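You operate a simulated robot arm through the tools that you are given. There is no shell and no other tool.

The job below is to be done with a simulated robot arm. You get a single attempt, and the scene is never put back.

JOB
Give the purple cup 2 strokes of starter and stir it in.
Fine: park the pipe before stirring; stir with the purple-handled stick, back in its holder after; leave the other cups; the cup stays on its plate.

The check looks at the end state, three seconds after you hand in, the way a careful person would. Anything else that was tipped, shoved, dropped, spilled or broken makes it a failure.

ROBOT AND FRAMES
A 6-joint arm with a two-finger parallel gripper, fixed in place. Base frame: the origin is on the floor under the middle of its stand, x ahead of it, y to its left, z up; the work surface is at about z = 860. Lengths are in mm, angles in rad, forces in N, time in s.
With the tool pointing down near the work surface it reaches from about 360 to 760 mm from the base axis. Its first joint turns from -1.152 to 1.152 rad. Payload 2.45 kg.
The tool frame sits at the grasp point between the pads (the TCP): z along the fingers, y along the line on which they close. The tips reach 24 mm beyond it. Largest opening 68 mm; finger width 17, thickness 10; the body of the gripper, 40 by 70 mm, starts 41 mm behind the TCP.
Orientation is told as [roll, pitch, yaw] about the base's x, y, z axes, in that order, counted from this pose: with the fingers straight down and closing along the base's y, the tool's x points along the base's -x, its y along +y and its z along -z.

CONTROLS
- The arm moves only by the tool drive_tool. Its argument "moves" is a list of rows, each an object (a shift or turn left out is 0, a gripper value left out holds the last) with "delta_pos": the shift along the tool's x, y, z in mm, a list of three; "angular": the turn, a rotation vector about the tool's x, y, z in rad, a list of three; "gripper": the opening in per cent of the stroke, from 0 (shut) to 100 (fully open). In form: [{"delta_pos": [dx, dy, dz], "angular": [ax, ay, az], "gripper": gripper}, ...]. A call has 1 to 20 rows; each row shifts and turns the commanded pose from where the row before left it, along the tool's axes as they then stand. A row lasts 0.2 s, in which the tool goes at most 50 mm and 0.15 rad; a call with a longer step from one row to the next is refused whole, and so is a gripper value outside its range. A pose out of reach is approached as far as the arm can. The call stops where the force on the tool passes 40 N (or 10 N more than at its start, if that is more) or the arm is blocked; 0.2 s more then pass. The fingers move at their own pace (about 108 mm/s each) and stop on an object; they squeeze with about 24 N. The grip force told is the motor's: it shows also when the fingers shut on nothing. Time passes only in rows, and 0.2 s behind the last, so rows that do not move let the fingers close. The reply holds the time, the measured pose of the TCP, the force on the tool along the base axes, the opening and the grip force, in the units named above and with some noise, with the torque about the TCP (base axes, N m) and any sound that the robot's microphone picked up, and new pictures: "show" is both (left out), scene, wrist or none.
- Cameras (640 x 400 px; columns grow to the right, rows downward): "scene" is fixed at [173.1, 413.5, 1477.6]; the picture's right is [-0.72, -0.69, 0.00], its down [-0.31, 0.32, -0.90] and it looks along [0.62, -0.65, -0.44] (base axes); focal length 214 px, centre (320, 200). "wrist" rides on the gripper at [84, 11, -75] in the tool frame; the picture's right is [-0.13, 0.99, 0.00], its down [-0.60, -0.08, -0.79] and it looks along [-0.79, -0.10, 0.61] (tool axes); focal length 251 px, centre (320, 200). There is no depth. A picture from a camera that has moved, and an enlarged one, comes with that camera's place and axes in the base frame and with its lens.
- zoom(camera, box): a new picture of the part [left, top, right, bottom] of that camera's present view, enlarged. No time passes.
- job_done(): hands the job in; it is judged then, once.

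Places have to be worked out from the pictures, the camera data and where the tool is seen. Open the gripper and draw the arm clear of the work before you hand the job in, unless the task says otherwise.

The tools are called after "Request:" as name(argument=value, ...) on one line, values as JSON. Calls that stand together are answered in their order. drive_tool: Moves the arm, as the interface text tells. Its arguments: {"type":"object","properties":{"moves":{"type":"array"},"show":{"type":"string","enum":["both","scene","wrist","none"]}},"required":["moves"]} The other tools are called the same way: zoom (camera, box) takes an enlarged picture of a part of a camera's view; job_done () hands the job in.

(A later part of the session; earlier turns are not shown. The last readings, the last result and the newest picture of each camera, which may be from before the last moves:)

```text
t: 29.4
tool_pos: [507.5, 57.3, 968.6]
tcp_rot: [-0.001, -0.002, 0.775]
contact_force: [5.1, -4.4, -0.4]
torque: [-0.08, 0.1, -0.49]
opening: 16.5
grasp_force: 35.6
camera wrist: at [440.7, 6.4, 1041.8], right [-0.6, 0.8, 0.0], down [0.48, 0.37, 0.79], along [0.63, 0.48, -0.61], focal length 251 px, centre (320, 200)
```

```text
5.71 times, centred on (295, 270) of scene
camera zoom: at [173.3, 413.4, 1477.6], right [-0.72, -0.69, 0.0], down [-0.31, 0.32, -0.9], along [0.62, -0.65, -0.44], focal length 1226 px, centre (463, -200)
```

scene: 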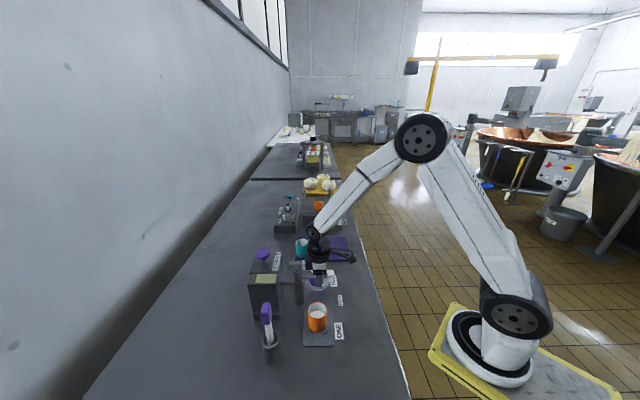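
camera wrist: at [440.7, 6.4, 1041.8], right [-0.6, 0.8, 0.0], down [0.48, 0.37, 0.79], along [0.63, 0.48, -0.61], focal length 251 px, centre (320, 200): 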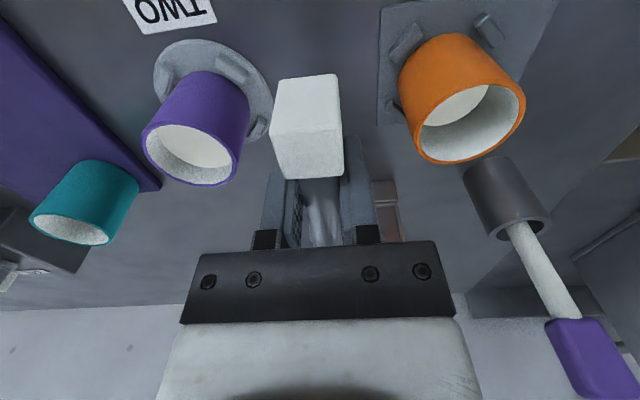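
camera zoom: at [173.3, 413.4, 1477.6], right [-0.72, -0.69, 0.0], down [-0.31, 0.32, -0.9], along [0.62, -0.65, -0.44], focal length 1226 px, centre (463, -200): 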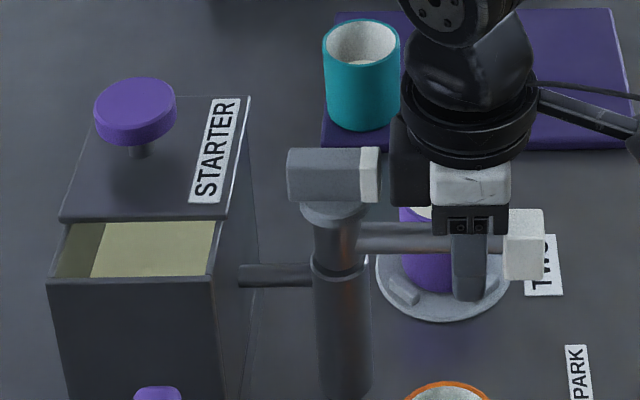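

Gripped now, the nozzle reads about 3 px past its original parked position in the scene view. I'll ease back about 2 mm while holding it, then open.

Request:
drive_tool(moves=[{"delta_pos": [0, -1.2, 0], "angular": [0, 0, -0.015]}, {"delta_pos": [0, -1.2, 0], "angular": [0, 0, -0.015]}, {"delta_pos": [0, 0, 0]}], show="none")

Request:
zoom(camera="scene", box=[240, 235, 350, 305])

```text
t: 30.2
tool_pos: [508.4, 55.6, 968.1]
tcp_rot: [-0.001, 0.0, 0.807]
contact_force: [3.9, -3.9, -9.9]
torque: [0.53, -0.52, -0.38]
opening: 16.6
grasp_force: 35.7
```

```text
5.71 times, centred on (295, 270) of scene
camera zoom: at [173.4, 413.4, 1477.6], right [-0.72, -0.69, 0.0], down [-0.31, 0.32, -0.9], along [0.62, -0.65, -0.44], focal length 1226 px, centre (463, -200)
```

zoom: 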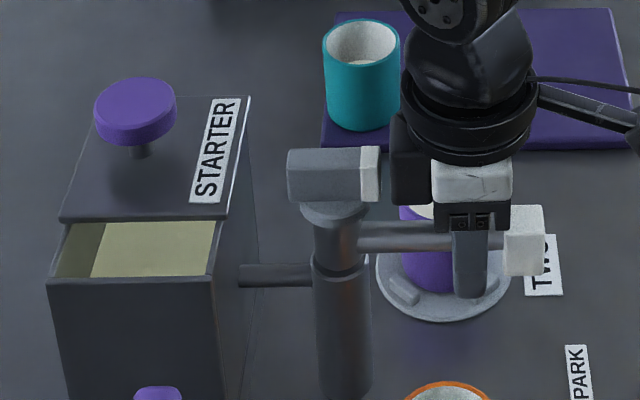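

The nozzle now matches its original parked position (rows 205–277). I'll open the fingers and check that it stays there before lifting.

Request:
drive_tool(moves=[{"gripper": 40}, {"gripper": 60}, {"gripper": 60}], show="wrist")

Request:
zoom(camera="scene", box=[240, 235, 350, 305])

```text
t: 31.0
tool_pos: [508.8, 55.8, 968.9]
tcp_rot: [0.0, 0.0, 0.808]
contact_force: [0.4, -0.5, -0.7]
torque: [0.01, 0.02, 0.04]
opening: 40.6
grasp_force: 0.1
camera wrist: at [443.9, 2.9, 1042.3], right [-0.63, 0.78, 0.0], down [0.47, 0.38, 0.79], along [0.62, 0.5, -0.61], focal length 251 px, centre (320, 200)
```

wrist: 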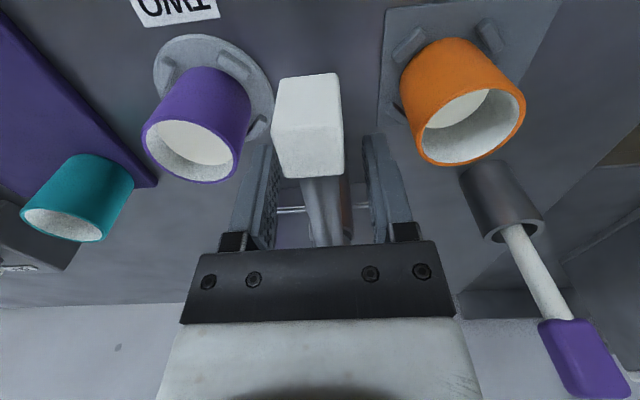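

```text
5.71 times, centred on (295, 270) of scene
camera zoom: at [173.1, 413.5, 1477.6], right [-0.72, -0.69, 0.0], down [-0.31, 0.32, -0.9], along [0.62, -0.65, -0.44], focal length 1226 px, centre (463, -200)
```

zoom: 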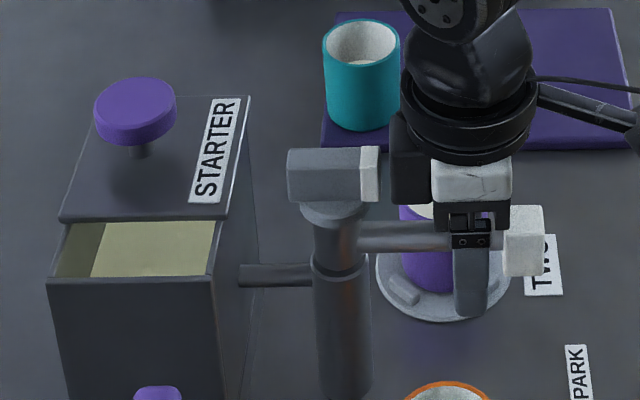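

The pipe is parked and free. I'll rise straight up, turn the wrist back to neutral, and move to look at the stick in its holder.

Request:
drive_tool(moves=[{"delta_pos": [0, 0, -20]}, {"delta_pos": [0, 0, -40]}, {"delta_pos": [0, 0, -45]}, {"delta_pos": [0, 0, -45]}, {"delta_pos": [0, 0, -30]}, {"angular": [0, 0, 0.135]}, {"angular": [0, 0, 0.135]}, {"angular": [0, 0, 0.135]}, {"angular": [0, 0, 0.135]}, {"angular": [0, 0, 0.135]}, {"angular": [0, 0, 0.135]}, {"delta_pos": [15.8, 34.8, 0], "gripper": 100}, {"delta_pos": [15.8, 34.8, 0]}, {"delta_pos": [15.8, 34.8, 0]}, {"delta_pos": [15.8, 34.8, 0]}, {"delta_pos": [15.8, 34.8, 0]}, {"delta_pos": [0, 0, 0]}], show="both")

Request:
zoom(camera="scene", box=[230, 235, 350, 370])

Request:
zoom(camera="wrist", box=[260, 20, 420, 200])

```text
t: 34.6
tool_pos: [429.2, 232.8, 1145.4]
tcp_rot: [0.001, -0.002, -0.002]
contact_force: [-0.4, 0.3, 0.0]
torque: [-0.02, 0.01, -0.02]
opening: 68.1
grasp_force: 0.0
camera wrist: at [346.7, 243.0, 1220.3], right [0.13, 0.99, 0.0], down [0.6, -0.08, 0.79], along [0.79, -0.11, -0.61], focal length 251 px, centre (320, 200)
```

scene: 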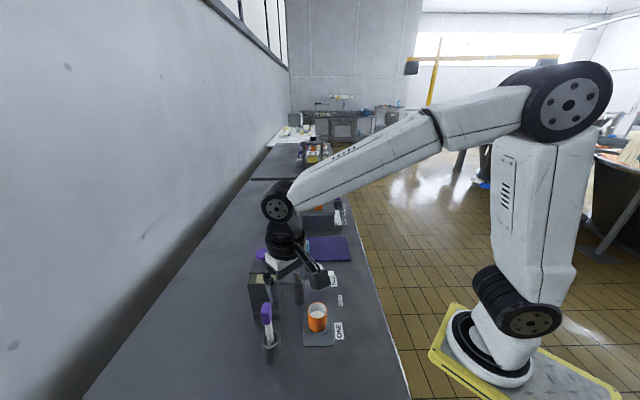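
wrist: 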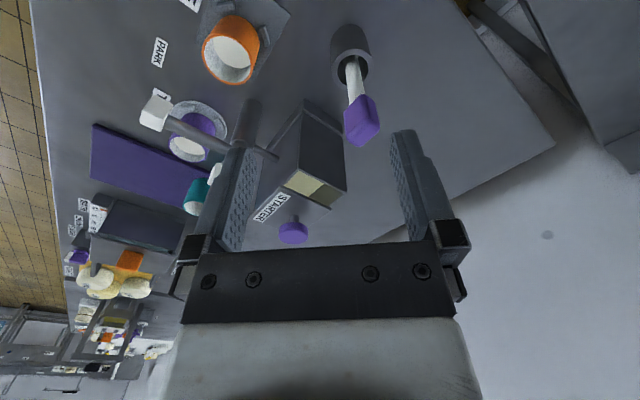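

```text
2.96 times, centred on (290, 302) of scene
camera zoom: at [173.1, 413.5, 1477.6], right [-0.72, -0.69, 0.0], down [-0.31, 0.32, -0.9], along [0.62, -0.65, -0.44], focal length 636 px, centre (409, -104)
```

zoom: 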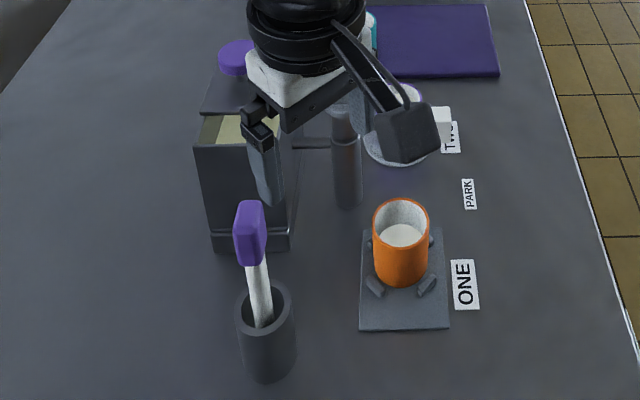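

```text
2.22 times, centred on (340, 110) of wrist
camera zoom: at [346.7, 243.0, 1220.3], right [0.13, 0.99, 0.0], down [0.6, -0.08, 0.79], along [0.79, -0.11, -0.61], focal length 559 px, centre (276, 400)
```

zoom: 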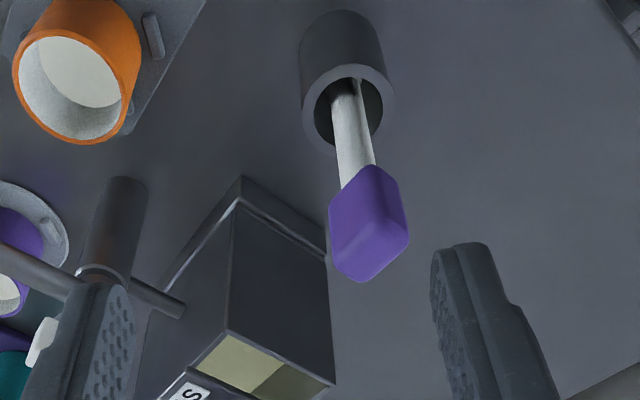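

I need the handle's exact shape and lean, so I'll enlarge it in both cameras.

Request:
zoom(camera="wrist", box=[325, 20, 389, 150])

Request:
zoom(camera="scene", box=[250, 298, 290, 368])

```text
3.08 times, centred on (357, 85) of wrist
camera zoom: at [346.7, 243.0, 1220.3], right [0.13, 0.99, 0.0], down [0.6, -0.08, 0.79], along [0.79, -0.11, -0.61], focal length 774 px, centre (206, 554)
```

zoom: 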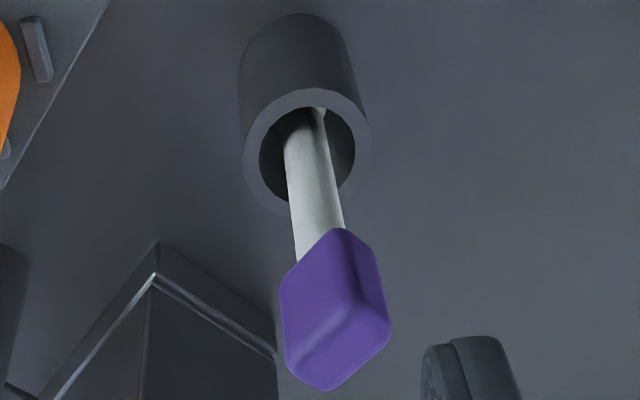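

```text
5.71 times, centred on (270, 333) of scene
camera zoom: at [173.1, 413.5, 1477.6], right [-0.72, -0.69, 0.0], down [-0.31, 0.32, -0.9], along [0.62, -0.65, -0.44], focal length 1226 px, centre (606, -560)
```

zoom: 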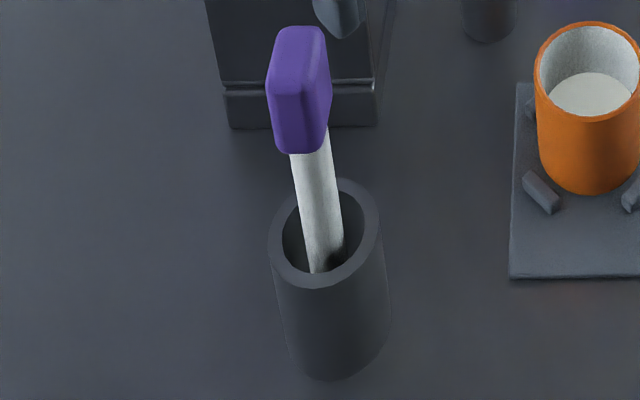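

The handle looks like an upright block of about 14×24 mm, bench-aligned, centred near (488,262.5) between z 985 and 1040. I'll turn to yaw −0.80 so the fingers close on its thin sides, move above it, and look again.

Request:
drive_tool(moves=[{"delta_pos": [-29.4, 14.8, 0]}, {"delta_pos": [-29.4, 14.8, 0]}, {"angular": [0, 0, 0.133]}, {"angular": [0, 0, 0.133]}, {"angular": [0, 0, 0.133]}, {"angular": [0, 0, 0.133]}, {"angular": [0, 0, 0.133]}, {"angular": [0, 0, 0.133]}, {"delta_pos": [0, 0, 0]}], show="both")

Request:
zoom(camera="wrist", box=[250, 20, 410, 220])

```text
t: 36.6
tool_pos: [488.2, 261.3, 1149.2]
tcp_rot: [0.0, -0.002, -0.802]
contact_force: [0.2, 0.4, 1.3]
torque: [-0.02, 0.01, -0.01]
opening: 68.0
grasp_force: 0.1
camera wrist: at [439.1, 328.4, 1222.2], right [0.8, 0.6, 0.0], down [0.36, -0.49, 0.79], along [0.47, -0.64, -0.61], focal length 251 px, centre (320, 200)
```

scene: 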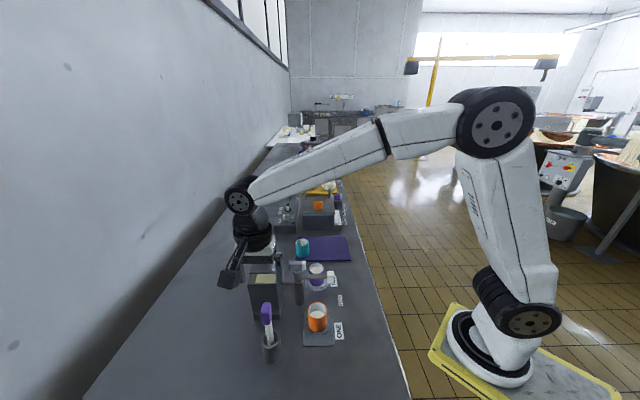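
wrist: 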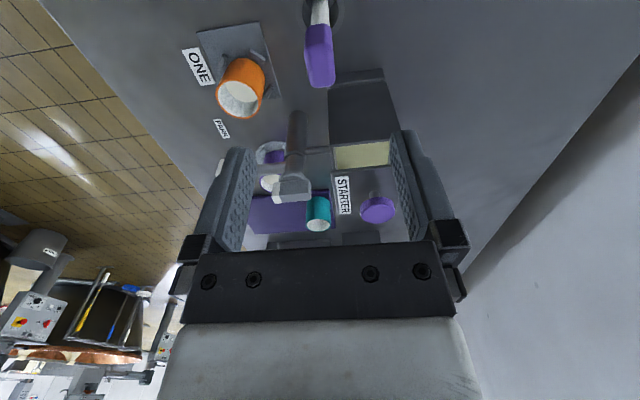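

```text
2.00 times, centred on (330, 120) of wrist
camera zoom: at [439.1, 328.4, 1222.2], right [0.8, 0.6, 0.0], down [0.36, -0.49, 0.79], along [0.47, -0.64, -0.61], focal length 503 px, centre (300, 360)
```

zoom: 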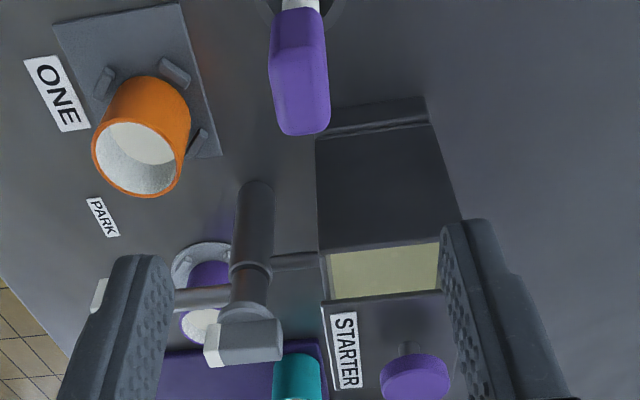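

I'll enlarge the handle in this new view for a better fix on its top face and lean.

Request:
zoom(camera="wrist", box=[290, 0, 350, 100])

```text
4.00 times, centred on (320, 50) of wrist
camera zoom: at [439.1, 328.4, 1222.2], right [0.8, 0.6, 0.0], down [0.36, -0.49, 0.79], along [0.47, -0.64, -0.61], focal length 1006 px, centre (320, 800)
```

zoom: 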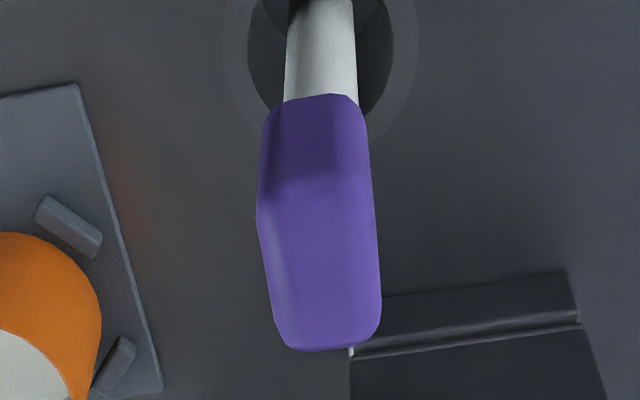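

The handle's top centre is near (488,262,1039), its long side already lines up with the gripper, and the TCP is over it. I'll descend with the fingers fully open to TCP z≈1016 and check before closing.

Request:
drive_tool(moves=[{"delta_pos": [2, 0, 30]}, {"delta_pos": [0, 0, 35]}, {"delta_pos": [0, 0, 25]}, {"delta_pos": [0, 0, 22]}, {"delta_pos": [0, 0, 20]}, {"delta_pos": [0, 0, 0]}], show="both")

Request:
zoom(camera="scene", box=[220, 270, 320, 370])

```text
t: 38.0
tool_pos: [489.4, 263.0, 1014.4]
tcp_rot: [0.001, 0.0, -0.801]
contact_force: [0.0, 0.1, 0.9]
torque: [-0.01, -0.01, -0.01]
opening: 68.1
grasp_force: 0.0
camera wrist: at [438.5, 330.6, 1089.0], right [0.8, 0.6, 0.0], down [0.36, -0.49, 0.79], along [0.47, -0.64, -0.61], focal length 251 px, centre (320, 200)
```

scene: 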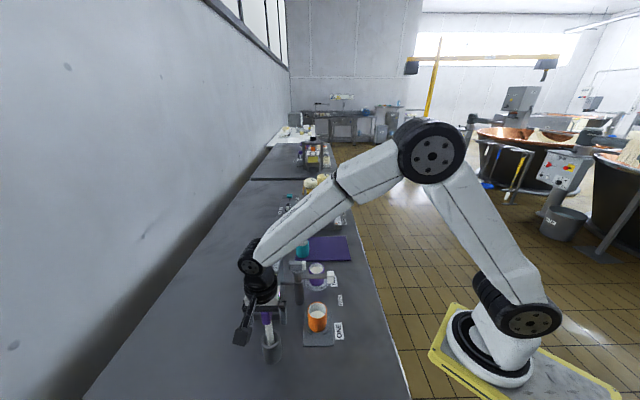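
wrist: 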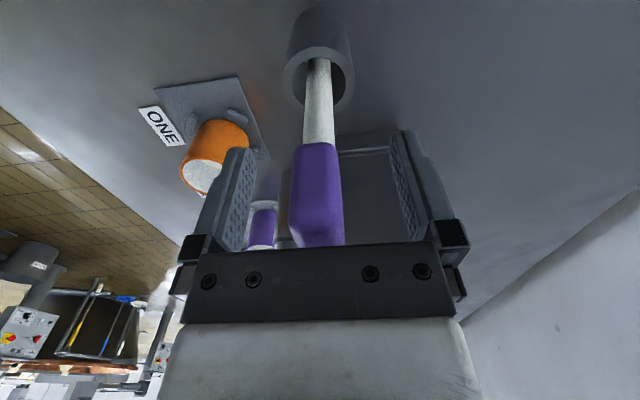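

```text
4.00 times, centred on (270, 320) of scene
camera zoom: at [173.1, 413.5, 1477.6], right [-0.72, -0.69, 0.0], down [-0.31, 0.32, -0.9], along [0.62, -0.65, -0.44], focal length 858 px, centre (520, -280)
```

zoom: 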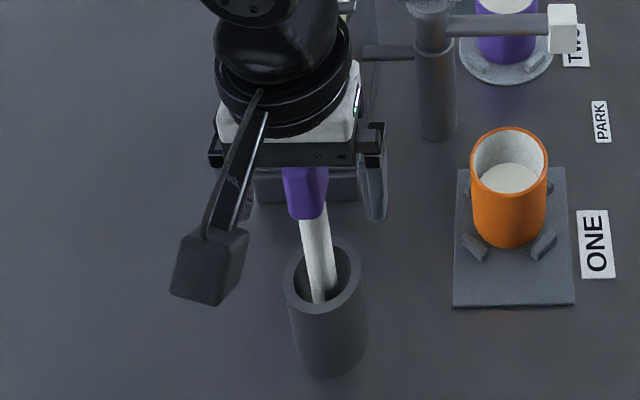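

The handle sits centred between the fingers. I'll close on it and check the grip.

Request:
drive_tool(moves=[{"gripper": 30}, {"gripper": 10}, {"gripper": 0}, {"gripper": 0}, {"gripper": 0}], show="wrist")

Request:
zoom(camera="scene", box=[220, 270, 320, 370])

```text
t: 39.2
tool_pos: [487.0, 262.9, 1014.8]
tcp_rot: [0.0, 0.0, -0.801]
contact_force: [0.2, -0.4, 0.3]
torque: [0.0, 0.01, 0.0]
opening: 19.5
grasp_force: 23.8
camera wrist: at [438.5, 330.7, 1089.3], right [0.8, 0.6, 0.0], down [0.36, -0.49, 0.79], along [0.47, -0.64, -0.61], focal length 251 px, centre (320, 200)
```

wrist: 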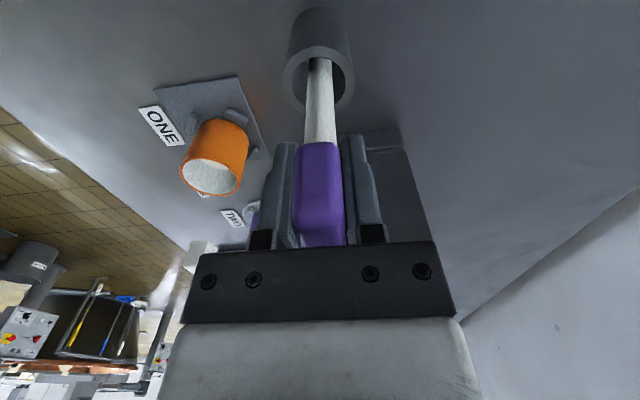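

```text
4.00 times, centred on (270, 320) of scene
camera zoom: at [173.1, 413.5, 1477.6], right [-0.72, -0.69, 0.0], down [-0.31, 0.32, -0.9], along [0.62, -0.65, -0.44], focal length 858 px, centre (520, -280)
```

zoom: 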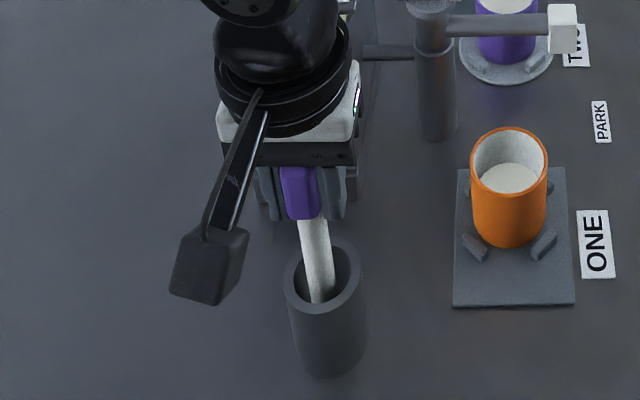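

The grip is firm (19.5 mm opening, 24 N). I'll lift straight up and check that the stick comes out cleanly and hangs straight.

Request:
drive_tool(moves=[{"delta_pos": [0, 0, -8]}, {"delta_pos": [0, 0, -16]}, {"delta_pos": [0, 0, -26]}, {"delta_pos": [0, 0, -30]}, {"delta_pos": [0, 0, -20]}, {"delta_pos": [0, 0, 0]}], show="both")

Request:
zoom(camera="scene", box=[220, 250, 330, 370])

Request:
zoom(camera="wrist", box=[240, 0, 400, 250])

```text
t: 40.6
tool_pos: [488.7, 262.8, 1117.3]
tcp_rot: [0.0, -0.001, -0.801]
contact_force: [-0.1, -0.8, -0.4]
torque: [-0.04, -0.01, -0.06]
opening: 19.3
grasp_force: 23.6
camera wrist: at [438.2, 331.2, 1191.4], right [0.8, 0.6, 0.0], down [0.36, -0.49, 0.79], along [0.47, -0.64, -0.61], focal length 251 px, centre (320, 200)
```

scene: 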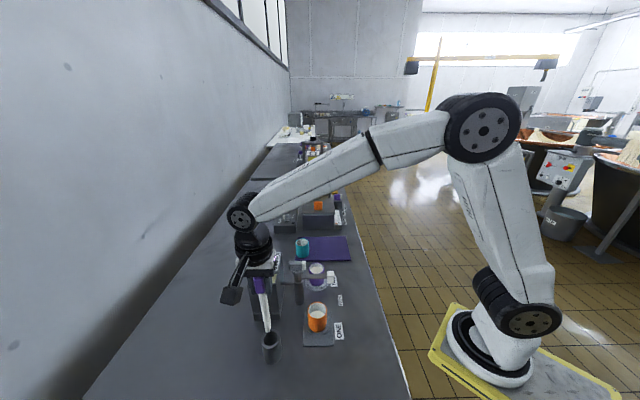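
wrist: 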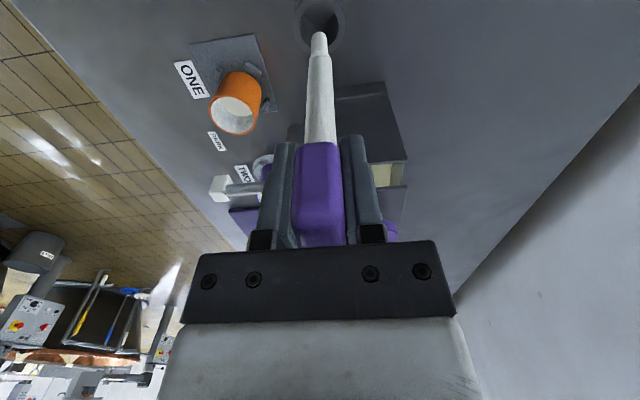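

```text
3.33 times, centred on (275, 310) of scene
camera zoom: at [173.1, 413.5, 1477.6], right [-0.72, -0.69, 0.0], down [-0.31, 0.32, -0.9], along [0.62, -0.65, -0.44], focal length 715 px, centre (470, -167)
```

zoom: 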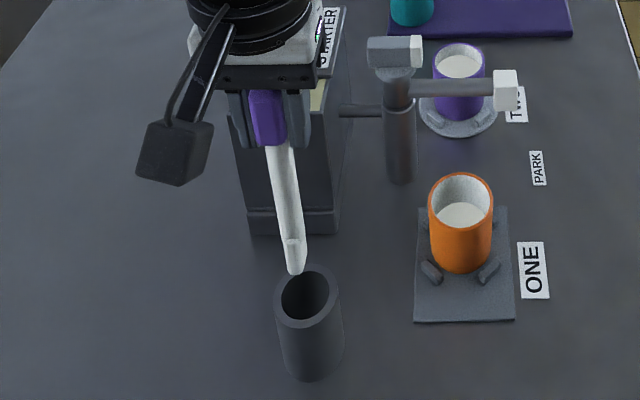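

```text
1.60 times, centred on (320, 125) of wrist
camera zoom: at [438.2, 331.2, 1191.4], right [0.8, 0.6, 0.0], down [0.36, -0.49, 0.79], along [0.47, -0.64, -0.61], focal length 402 px, centre (320, 320)
```

zoom: 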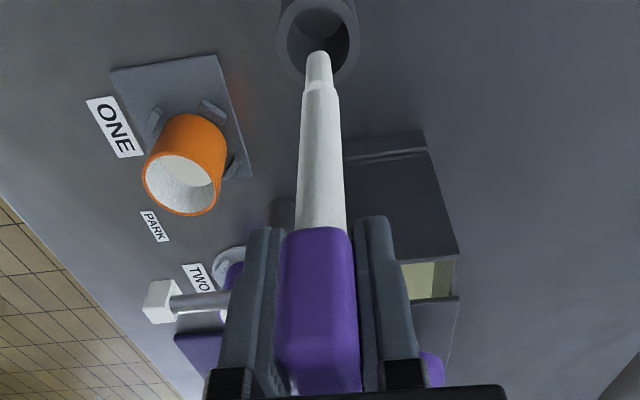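

The stick hangs clear. Its tip is about 145 mm below the TCP and about 9 mm towards tool +x, a slight lean. I'll lift until the tip clears everything (tip above z 1055) and carry it over the purple cup.

Request:
drive_tool(moves=[{"delta_pos": [0, 0, -30]}, {"delta_pos": [0, 0, -30]}, {"delta_pos": [0, 0, -30]}, {"delta_pos": [-12.9, -5.8, 0]}, {"delta_pos": [-24, -10.8, 0]}, {"delta_pos": [-24, -10.8, 0]}, {"delta_pos": [-24, -10.8, 0]}, {"delta_pos": [-24, -10.8, 0]}, {"delta_pos": [-24, -10.8, 0]}, {"delta_pos": [-24, -10.8, 0]}, {"delta_pos": [-24, -10.8, 0]}, {"delta_pos": [-24, -10.8, 0]}, {"delta_pos": [-24, -10.8, 0]}, {"delta_pos": [-24, -10.8, 0]}, {"delta_pos": [0, 0, 0]}, {"delta_pos": [0, 0, 0]}], show="both")

Request:
zoom(camera="scene", box=[230, 200, 370, 340])

Request:
zoom(camera="wrist", box=[240, 0, 400, 250])

```text
t: 44.0
tool_pos: [580.5, -0.2, 1205.9]
tcp_rot: [0.0, 0.001, -0.801]
contact_force: [-0.2, 0.2, -0.4]
torque: [-0.03, -0.02, -0.03]
opening: 19.4
grasp_force: 24.2
camera wrist: at [531.4, 67.7, 1280.4], right [0.8, 0.6, 0.0], down [0.36, -0.49, 0.79], along [0.47, -0.64, -0.61], focal length 251 px, centre (320, 200)
```

scene: 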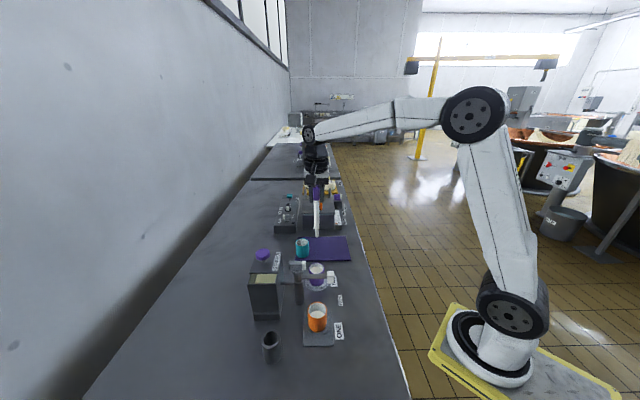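
wrist: 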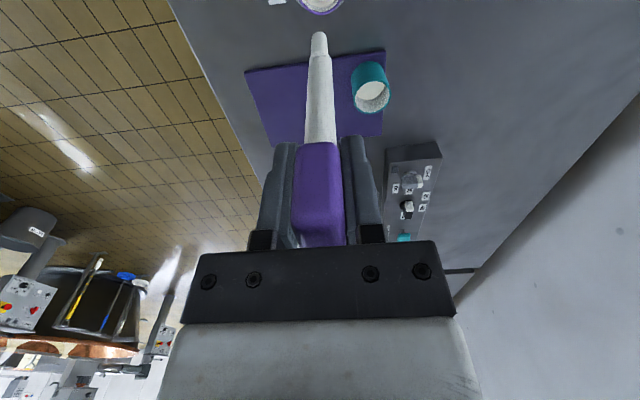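

```text
2.86 times, centred on (300, 270) of scene
camera zoom: at [173.2, 413.5, 1477.6], right [-0.72, -0.69, 0.0], down [-0.31, 0.32, -0.9], along [0.62, -0.65, -0.44], focal length 613 px, centre (377, 0)
```

zoom: 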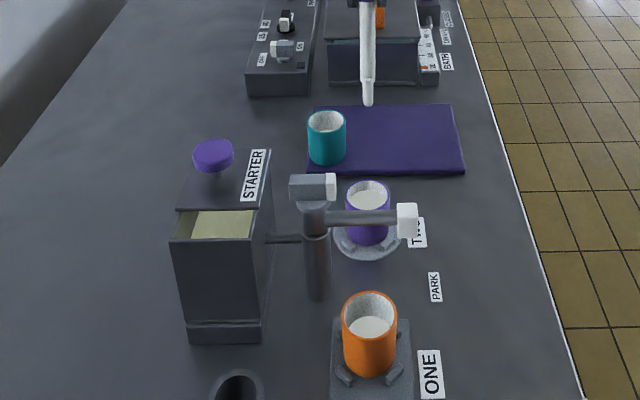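

```text
1.60 times, centred on (320, 125) of wrist
camera zoom: at [531.4, 67.7, 1280.4], right [0.8, 0.6, 0.0], down [0.36, -0.49, 0.79], along [0.47, -0.64, -0.61], focal length 402 px, centre (320, 320)
```

zoom: 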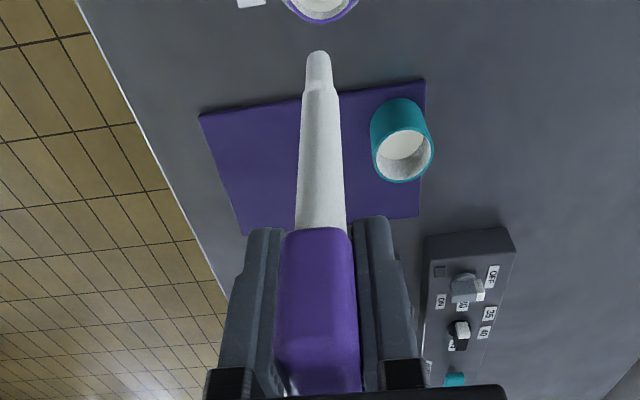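

The tip, near (577,6), lines up with the purple cup's centre in both views. I'll lower it to about 20 mm above the rim and check again.

Request:
drive_tool(moves=[{"delta_pos": [0, 0, 30]}, {"delta_pos": [0, 0, 30]}, {"delta_pos": [0, 0, 30]}, {"delta_pos": [0, 0, 28]}, {"delta_pos": [0, 0, 0]}], show="both")

Request:
zoom(camera="scene", box=[270, 215, 370, 295])

Request:
zoom(camera="wrist", box=[260, 0, 380, 120])

```text
t: 45.2
tool_pos: [581.4, 0.8, 1086.3]
tcp_rot: [0.0, 0.0, -0.801]
contact_force: [-0.2, 0.6, -0.1]
torque: [-0.01, -0.02, -0.03]
opening: 19.7
grasp_force: 24.1
camera wrist: at [532.7, 68.0, 1160.6], right [0.8, 0.6, 0.0], down [0.36, -0.49, 0.79], along [0.47, -0.64, -0.61], focal length 251 px, centre (320, 200)
```

scene: 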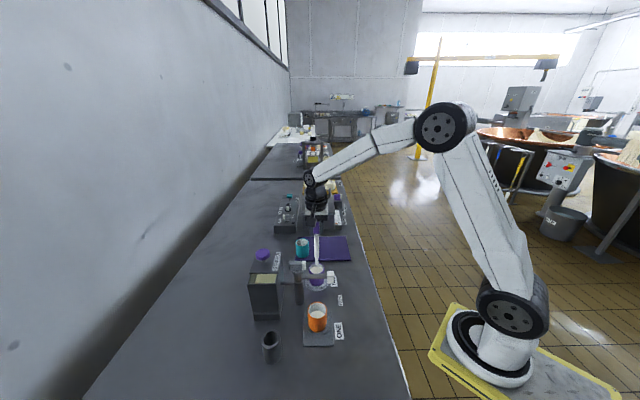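
wrist: 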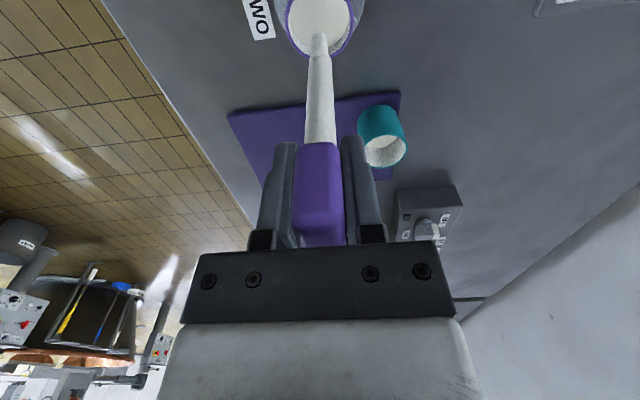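

```text
5.00 times, centred on (320, 255) of scene
camera zoom: at [173.1, 413.5, 1477.6], right [-0.72, -0.69, 0.0], down [-0.31, 0.32, -0.9], along [0.62, -0.65, -0.44], focal length 1072 px, centre (320, -75)
```

zoom: 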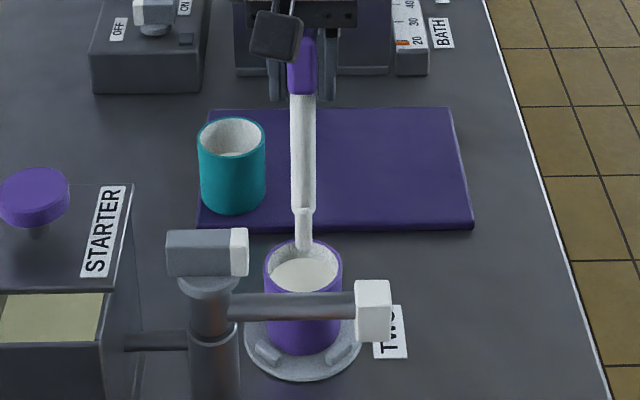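

```text
3.33 times, centred on (320, 60) of wrist
camera zoom: at [532.7, 68.0, 1160.6], right [0.8, 0.6, 0.0], down [0.36, -0.49, 0.79], along [0.47, -0.64, -0.61], focal length 838 px, centre (320, 667)
```

zoom: 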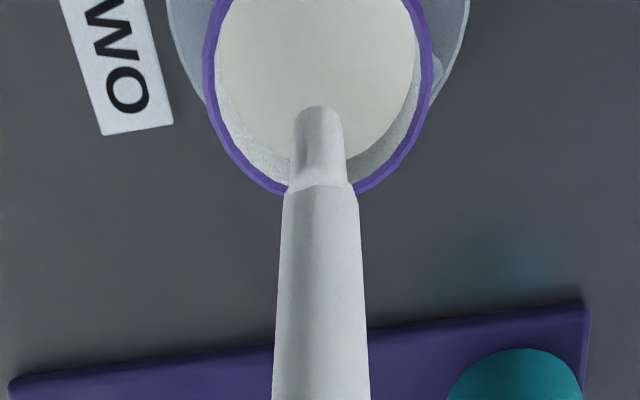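

The tip is centred laterally and about 3 mm past centre along the bench. The rim is at z≈925 and the tip is about 148 mm below the TCP. I'll correct by 4 mm and lower the tip into the cup, staying above its floor.

Request:
drive_tool(moves=[{"delta_pos": [4, 0, 0]}, {"delta_pos": [0, 0, 14]}, {"delta_pos": [0, 0, 14]}, {"delta_pos": [0, 0, 13]}, {"delta_pos": [0, 0, 10]}, {"delta_pos": [0, 0, 0]}], show="both")

Request:
zoom(camera="scene", box=[270, 215, 370, 295])

Request:
zoom(camera="wrist", box=[260, 0, 380, 120])

```text
t: 46.6
tool_pos: [580.4, 3.8, 1036.3]
tcp_rot: [-0.001, 0.0, -0.801]
contact_force: [0.1, -0.5, -1.0]
torque: [0.01, 0.02, 0.02]
opening: 19.2
grasp_force: 23.9
camera wrist: at [530.4, 72.2, 1110.7], right [0.8, 0.6, 0.0], down [0.36, -0.49, 0.79], along [0.47, -0.64, -0.61], focal length 251 px, centre (320, 200)
```

scene: 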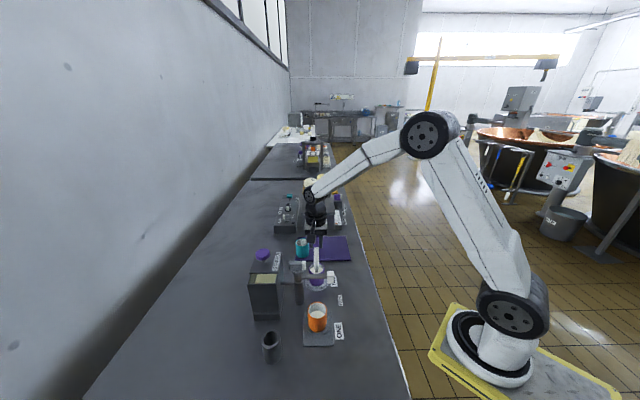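
wrist: 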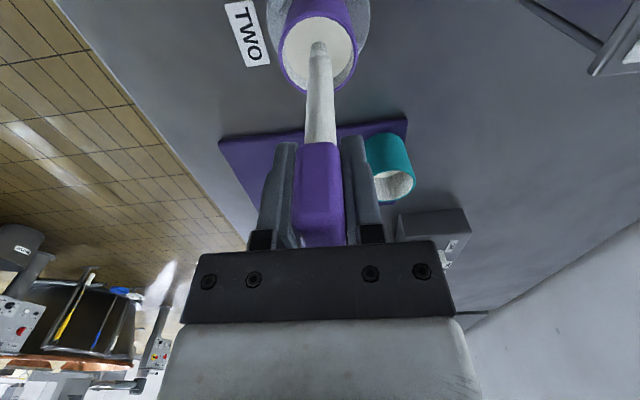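

```text
5.00 times, centred on (320, 255) of scene
camera zoom: at [173.1, 413.5, 1477.6], right [-0.72, -0.69, 0.0], down [-0.31, 0.32, -0.9], along [0.62, -0.65, -0.44], focal length 1072 px, centre (320, -75)
```

zoom: 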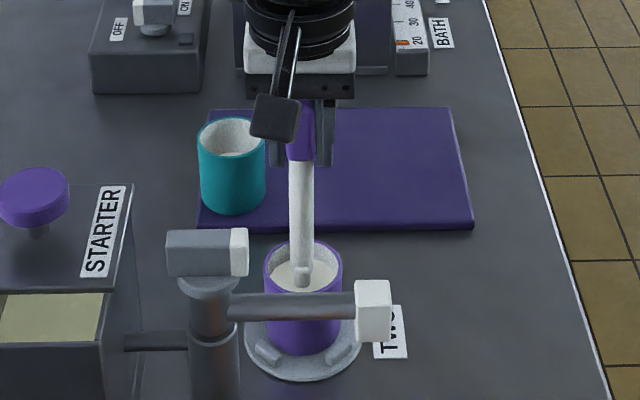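

```text
3.33 times, centred on (320, 60) of wrist
camera zoom: at [530.4, 72.2, 1110.7], right [0.8, 0.6, 0.0], down [0.36, -0.49, 0.79], along [0.47, -0.64, -0.61], focal length 838 px, centre (320, 667)
```

zoom: 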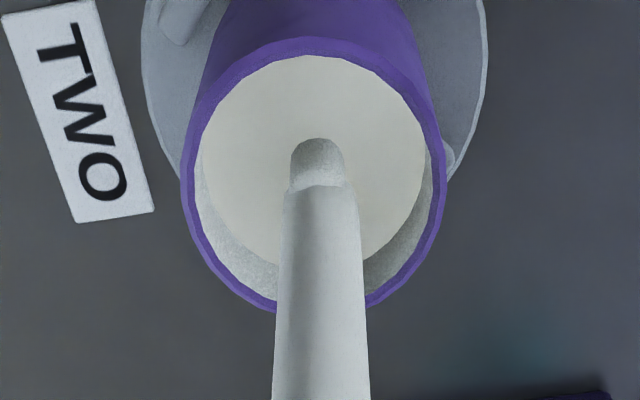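

The tip is in the liquid, centred, with no contact force. I'll go 6 mm deeper and stir one 8 mm circle first to check that the cup doesn't move.

Request:
drive_tool(moves=[{"delta_pos": [0, 0, 6]}, {"delta_pos": [4, 0, 0]}, {"delta_pos": [4, 0, 0]}, {"delta_pos": [-2.343, 5.657, 0]}, {"delta_pos": [-5.657, 2.343, 0]}, {"delta_pos": [-5.657, -2.343, 0]}, {"delta_pos": [-2.343, -5.657, 0]}, {"delta_pos": [2.343, -5.657, 0]}, {"delta_pos": [5.657, -2.343, 0]}, {"delta_pos": [5.657, 2.343, 0]}, {"delta_pos": [2.343, 5.657, 0]}], show="both")

Request:
zoom(camera="scene", box=[270, 215, 370, 295])

Request:
zoom(camera="wrist", box=[260, 0, 380, 120])

```text
t: 49.0
tool_pos: [573.0, 9.8, 1032.6]
tcp_rot: [0.001, -0.001, -0.801]
contact_force: [1.3, -0.7, -0.5]
torque: [0.01, -0.01, 0.0]
opening: 19.4
grasp_force: 23.6
camera wrist: at [524.2, 77.6, 1105.6], right [0.8, 0.6, 0.0], down [0.36, -0.49, 0.79], along [0.47, -0.64, -0.61], focal length 251 px, centre (320, 200)
```

scene: 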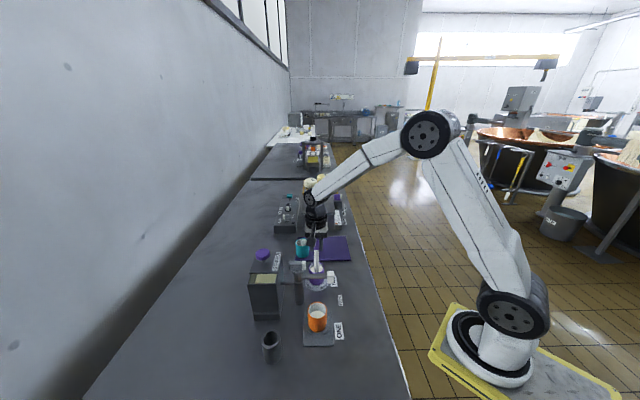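
wrist: 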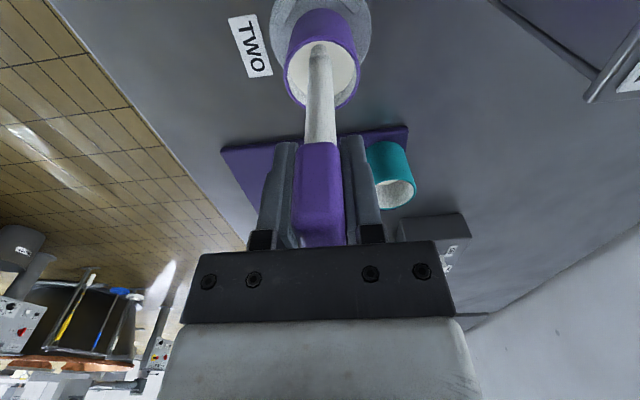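

```text
5.00 times, centred on (320, 255) of scene
camera zoom: at [173.1, 413.5, 1477.6], right [-0.72, -0.69, 0.0], down [-0.31, 0.32, -0.9], along [0.62, -0.65, -0.44], focal length 1072 px, centre (320, -75)
```

zoom: 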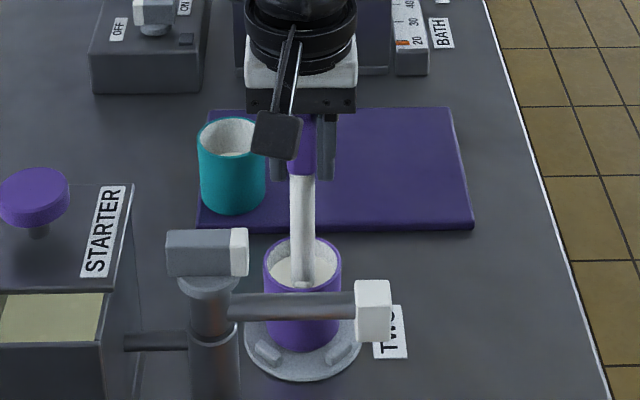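

```text
3.33 times, centred on (320, 60) of wrist
camera zoom: at [524.2, 77.6, 1105.6], right [0.8, 0.6, 0.0], down [0.36, -0.49, 0.79], along [0.47, -0.64, -0.61], focal length 838 px, centre (320, 667)
```

zoom: 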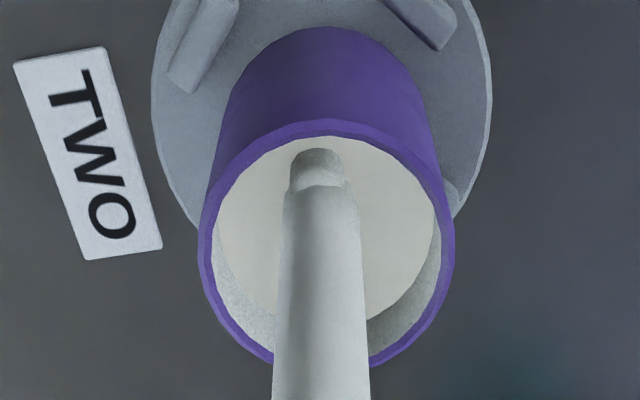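

The forces are tiny, but the cup may have shifted a few px in the scene view. I'll compare it with the original using the same zoom window.

Request:
zoom(camera="scene", box=[240, 235, 350, 305])

Request:
zoom(camera="scene", box=[295, 250, 340, 300])

```text
5.71 times, centred on (295, 270) of scene
camera zoom: at [173.1, 413.5, 1477.6], right [-0.72, -0.69, 0.0], down [-0.31, 0.32, -0.9], along [0.62, -0.65, -0.44], focal length 1226 px, centre (463, -200)
```

zoom: 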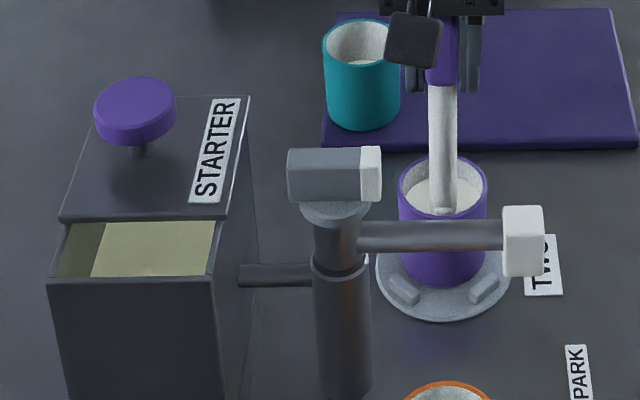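

```text
8.00 times, centred on (318, 275) of scene
camera zoom: at [173.1, 413.5, 1477.6], right [-0.72, -0.69, 0.0], down [-0.31, 0.32, -0.9], along [0.62, -0.65, -0.44], focal length 1716 px, centre (340, -400)
```

zoom: 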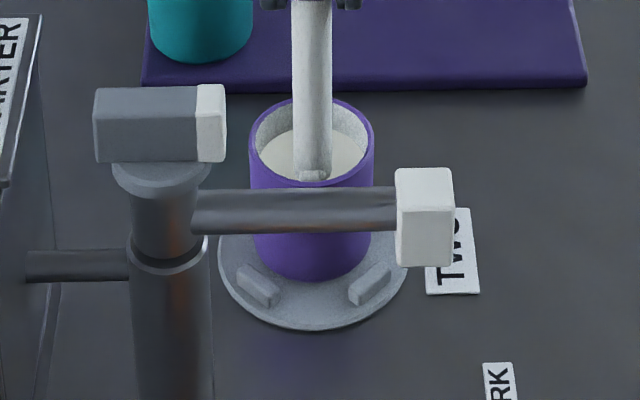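

The cup has shifted about 4 mm on its plate but is still upright and within the tabs. I'll re-centre on its new position and use gentler 6 mm circles for the rest of the stirring.

Request:
drive_tool(moves=[{"delta_pos": [-2.9, 0.4, 0]}, {"delta_pos": [-2.9, 0.3, 0]}, {"delta_pos": [-1.757, 4.243, 0]}, {"delta_pos": [-4.243, 1.757, 0]}, {"delta_pos": [-4.243, -1.757, 0]}, {"delta_pos": [-1.757, -4.243, 0]}, {"delta_pos": [1.757, -4.243, 0]}, {"delta_pos": [4.243, -1.757, 0]}, {"delta_pos": [4.243, 1.757, 0]}, {"delta_pos": [1.757, 4.243, 0]}], show="wrist")

Request:
zoom(camera="scene", box=[295, 250, 340, 300])

Request:
zoom(camera="wrist", box=[260, 0, 380, 120])

```text
t: 51.2
tool_pos: [578.4, 4.8, 1031.2]
tcp_rot: [0.0, -0.002, -0.801]
contact_force: [0.0, -0.3, -0.3]
torque: [0.01, 0.02, -0.03]
opening: 19.3
grasp_force: 24.2
camera wrist: at [528.5, 73.6, 1105.4], right [0.8, 0.6, 0.0], down [0.36, -0.49, 0.79], along [0.47, -0.64, -0.61], focal length 251 px, centre (320, 200)
```

wrist: 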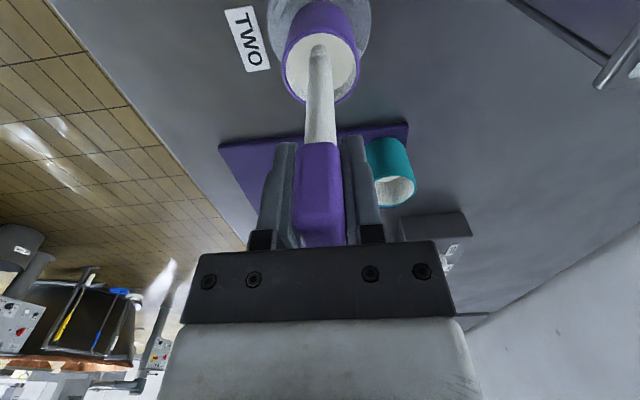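

```text
8.00 times, centred on (318, 275) of scene
camera zoom: at [173.1, 413.5, 1477.6], right [-0.72, -0.69, 0.0], down [-0.31, 0.32, -0.9], along [0.62, -0.65, -0.44], focal length 1716 px, centre (340, -400)
```

zoom: 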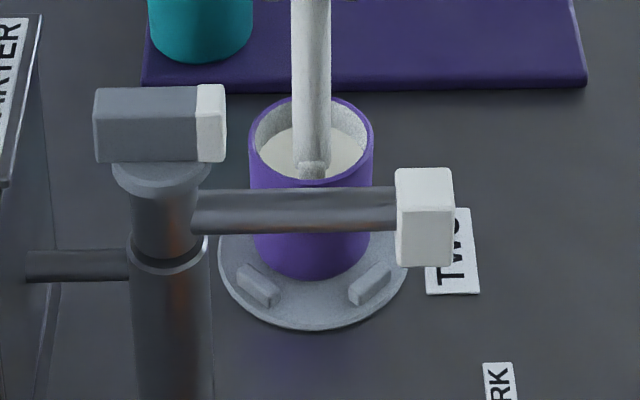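

```text
3.33 times, centred on (320, 60) of wrist
camera zoom: at [528.5, 73.6, 1105.4], right [0.8, 0.6, 0.0], down [0.36, -0.49, 0.79], along [0.47, -0.64, -0.61], focal length 838 px, centre (320, 667)
```

zoom: 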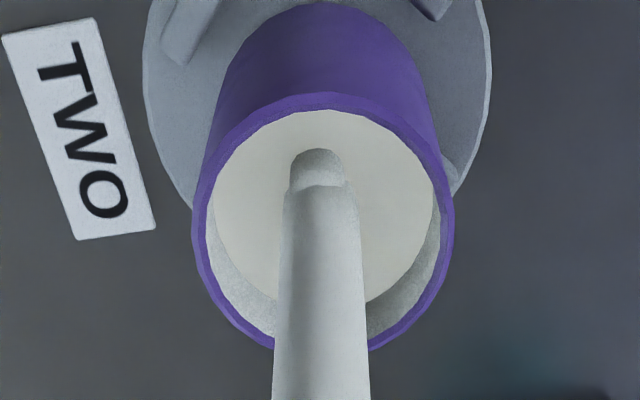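

The cup crept about another millimetre but sits upright within the tabs, and forces are near zero. I'll shift the stirring centre slightly back and do two smaller circles the other way round, so any drag cancels.

Request:
drive_tool(moves=[{"delta_pos": [1, 0, 0]}, {"delta_pos": [-1.464, -3.536, 0]}, {"delta_pos": [-3.536, -1.464, 0]}, {"delta_pos": [-3.536, 1.464, 0]}, {"delta_pos": [-1.464, 3.536, 0]}, {"delta_pos": [1.464, 3.536, 0]}, {"delta_pos": [3.536, 1.464, 0]}, {"delta_pos": [3.536, -1.464, 0]}, {"delta_pos": [1.464, -3.536, 0]}, {"delta_pos": [-1.464, -3.536, 0]}, {"delta_pos": [-3.536, -1.464, 0]}, {"delta_pos": [-3.536, 1.464, 0]}, {"delta_pos": [-1.464, 3.536, 0]}, {"delta_pos": [1.464, 3.536, 0]}, {"delta_pos": [3.536, 1.464, 0]}, {"delta_pos": [3.536, -1.464, 0]}, {"delta_pos": [1.464, -3.536, 0]}], show="wrist")

Request:
zoom(camera="scene", box=[295, 250, 340, 300])

Request:
zoom(camera="wrist", box=[260, 0, 380, 120])

```text
t: 54.8
tool_pos: [577.3, 6.6, 1031.0]
tcp_rot: [0.0, -0.001, -0.803]
contact_force: [0.1, 0.0, -1.3]
torque: [-0.01, -0.01, 0.01]
opening: 19.6
grasp_force: 23.9
camera wrist: at [527.7, 74.5, 1105.3], right [0.8, 0.6, 0.0], down [0.36, -0.49, 0.79], along [0.47, -0.64, -0.61], focal length 251 px, centre (320, 200)
```

wrist: 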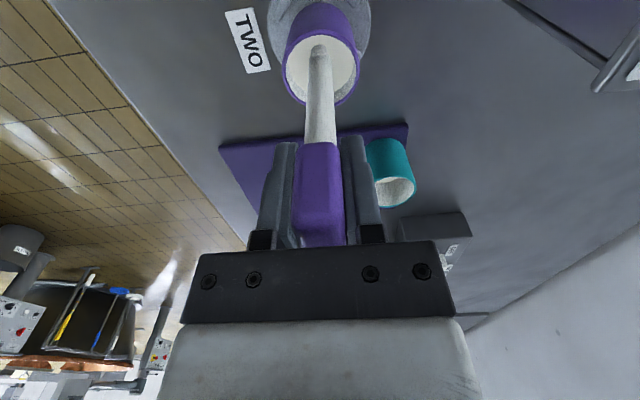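

```text
8.00 times, centred on (318, 275) of scene
camera zoom: at [173.1, 413.5, 1477.6], right [-0.72, -0.69, 0.0], down [-0.31, 0.32, -0.9], along [0.62, -0.65, -0.44], focal length 1716 px, centre (340, -400)
```

zoom: 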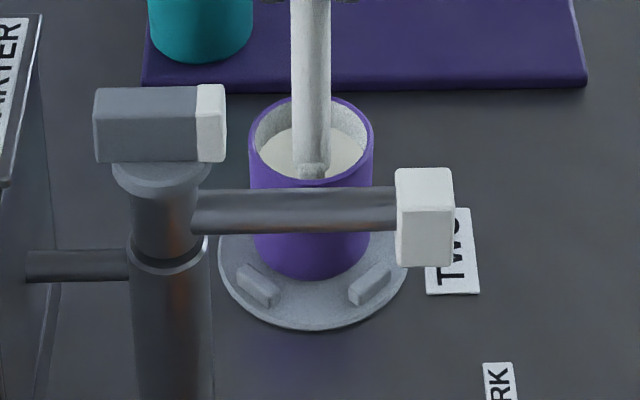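

```text
3.33 times, centred on (320, 60) of wrist
camera zoom: at [527.7, 74.5, 1105.3], right [0.8, 0.6, 0.0], down [0.36, -0.49, 0.79], along [0.47, -0.64, -0.61], focal length 838 px, centre (320, 667)
```

zoom: 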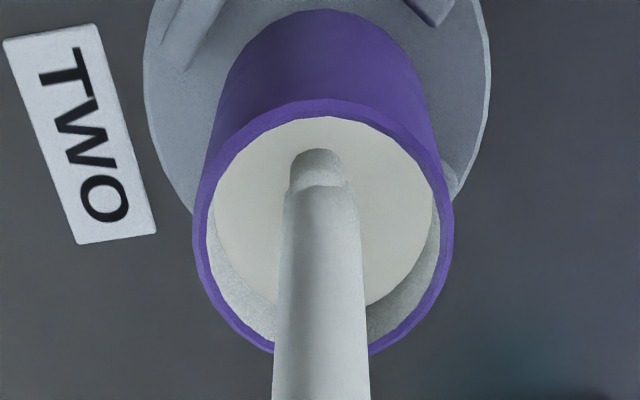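

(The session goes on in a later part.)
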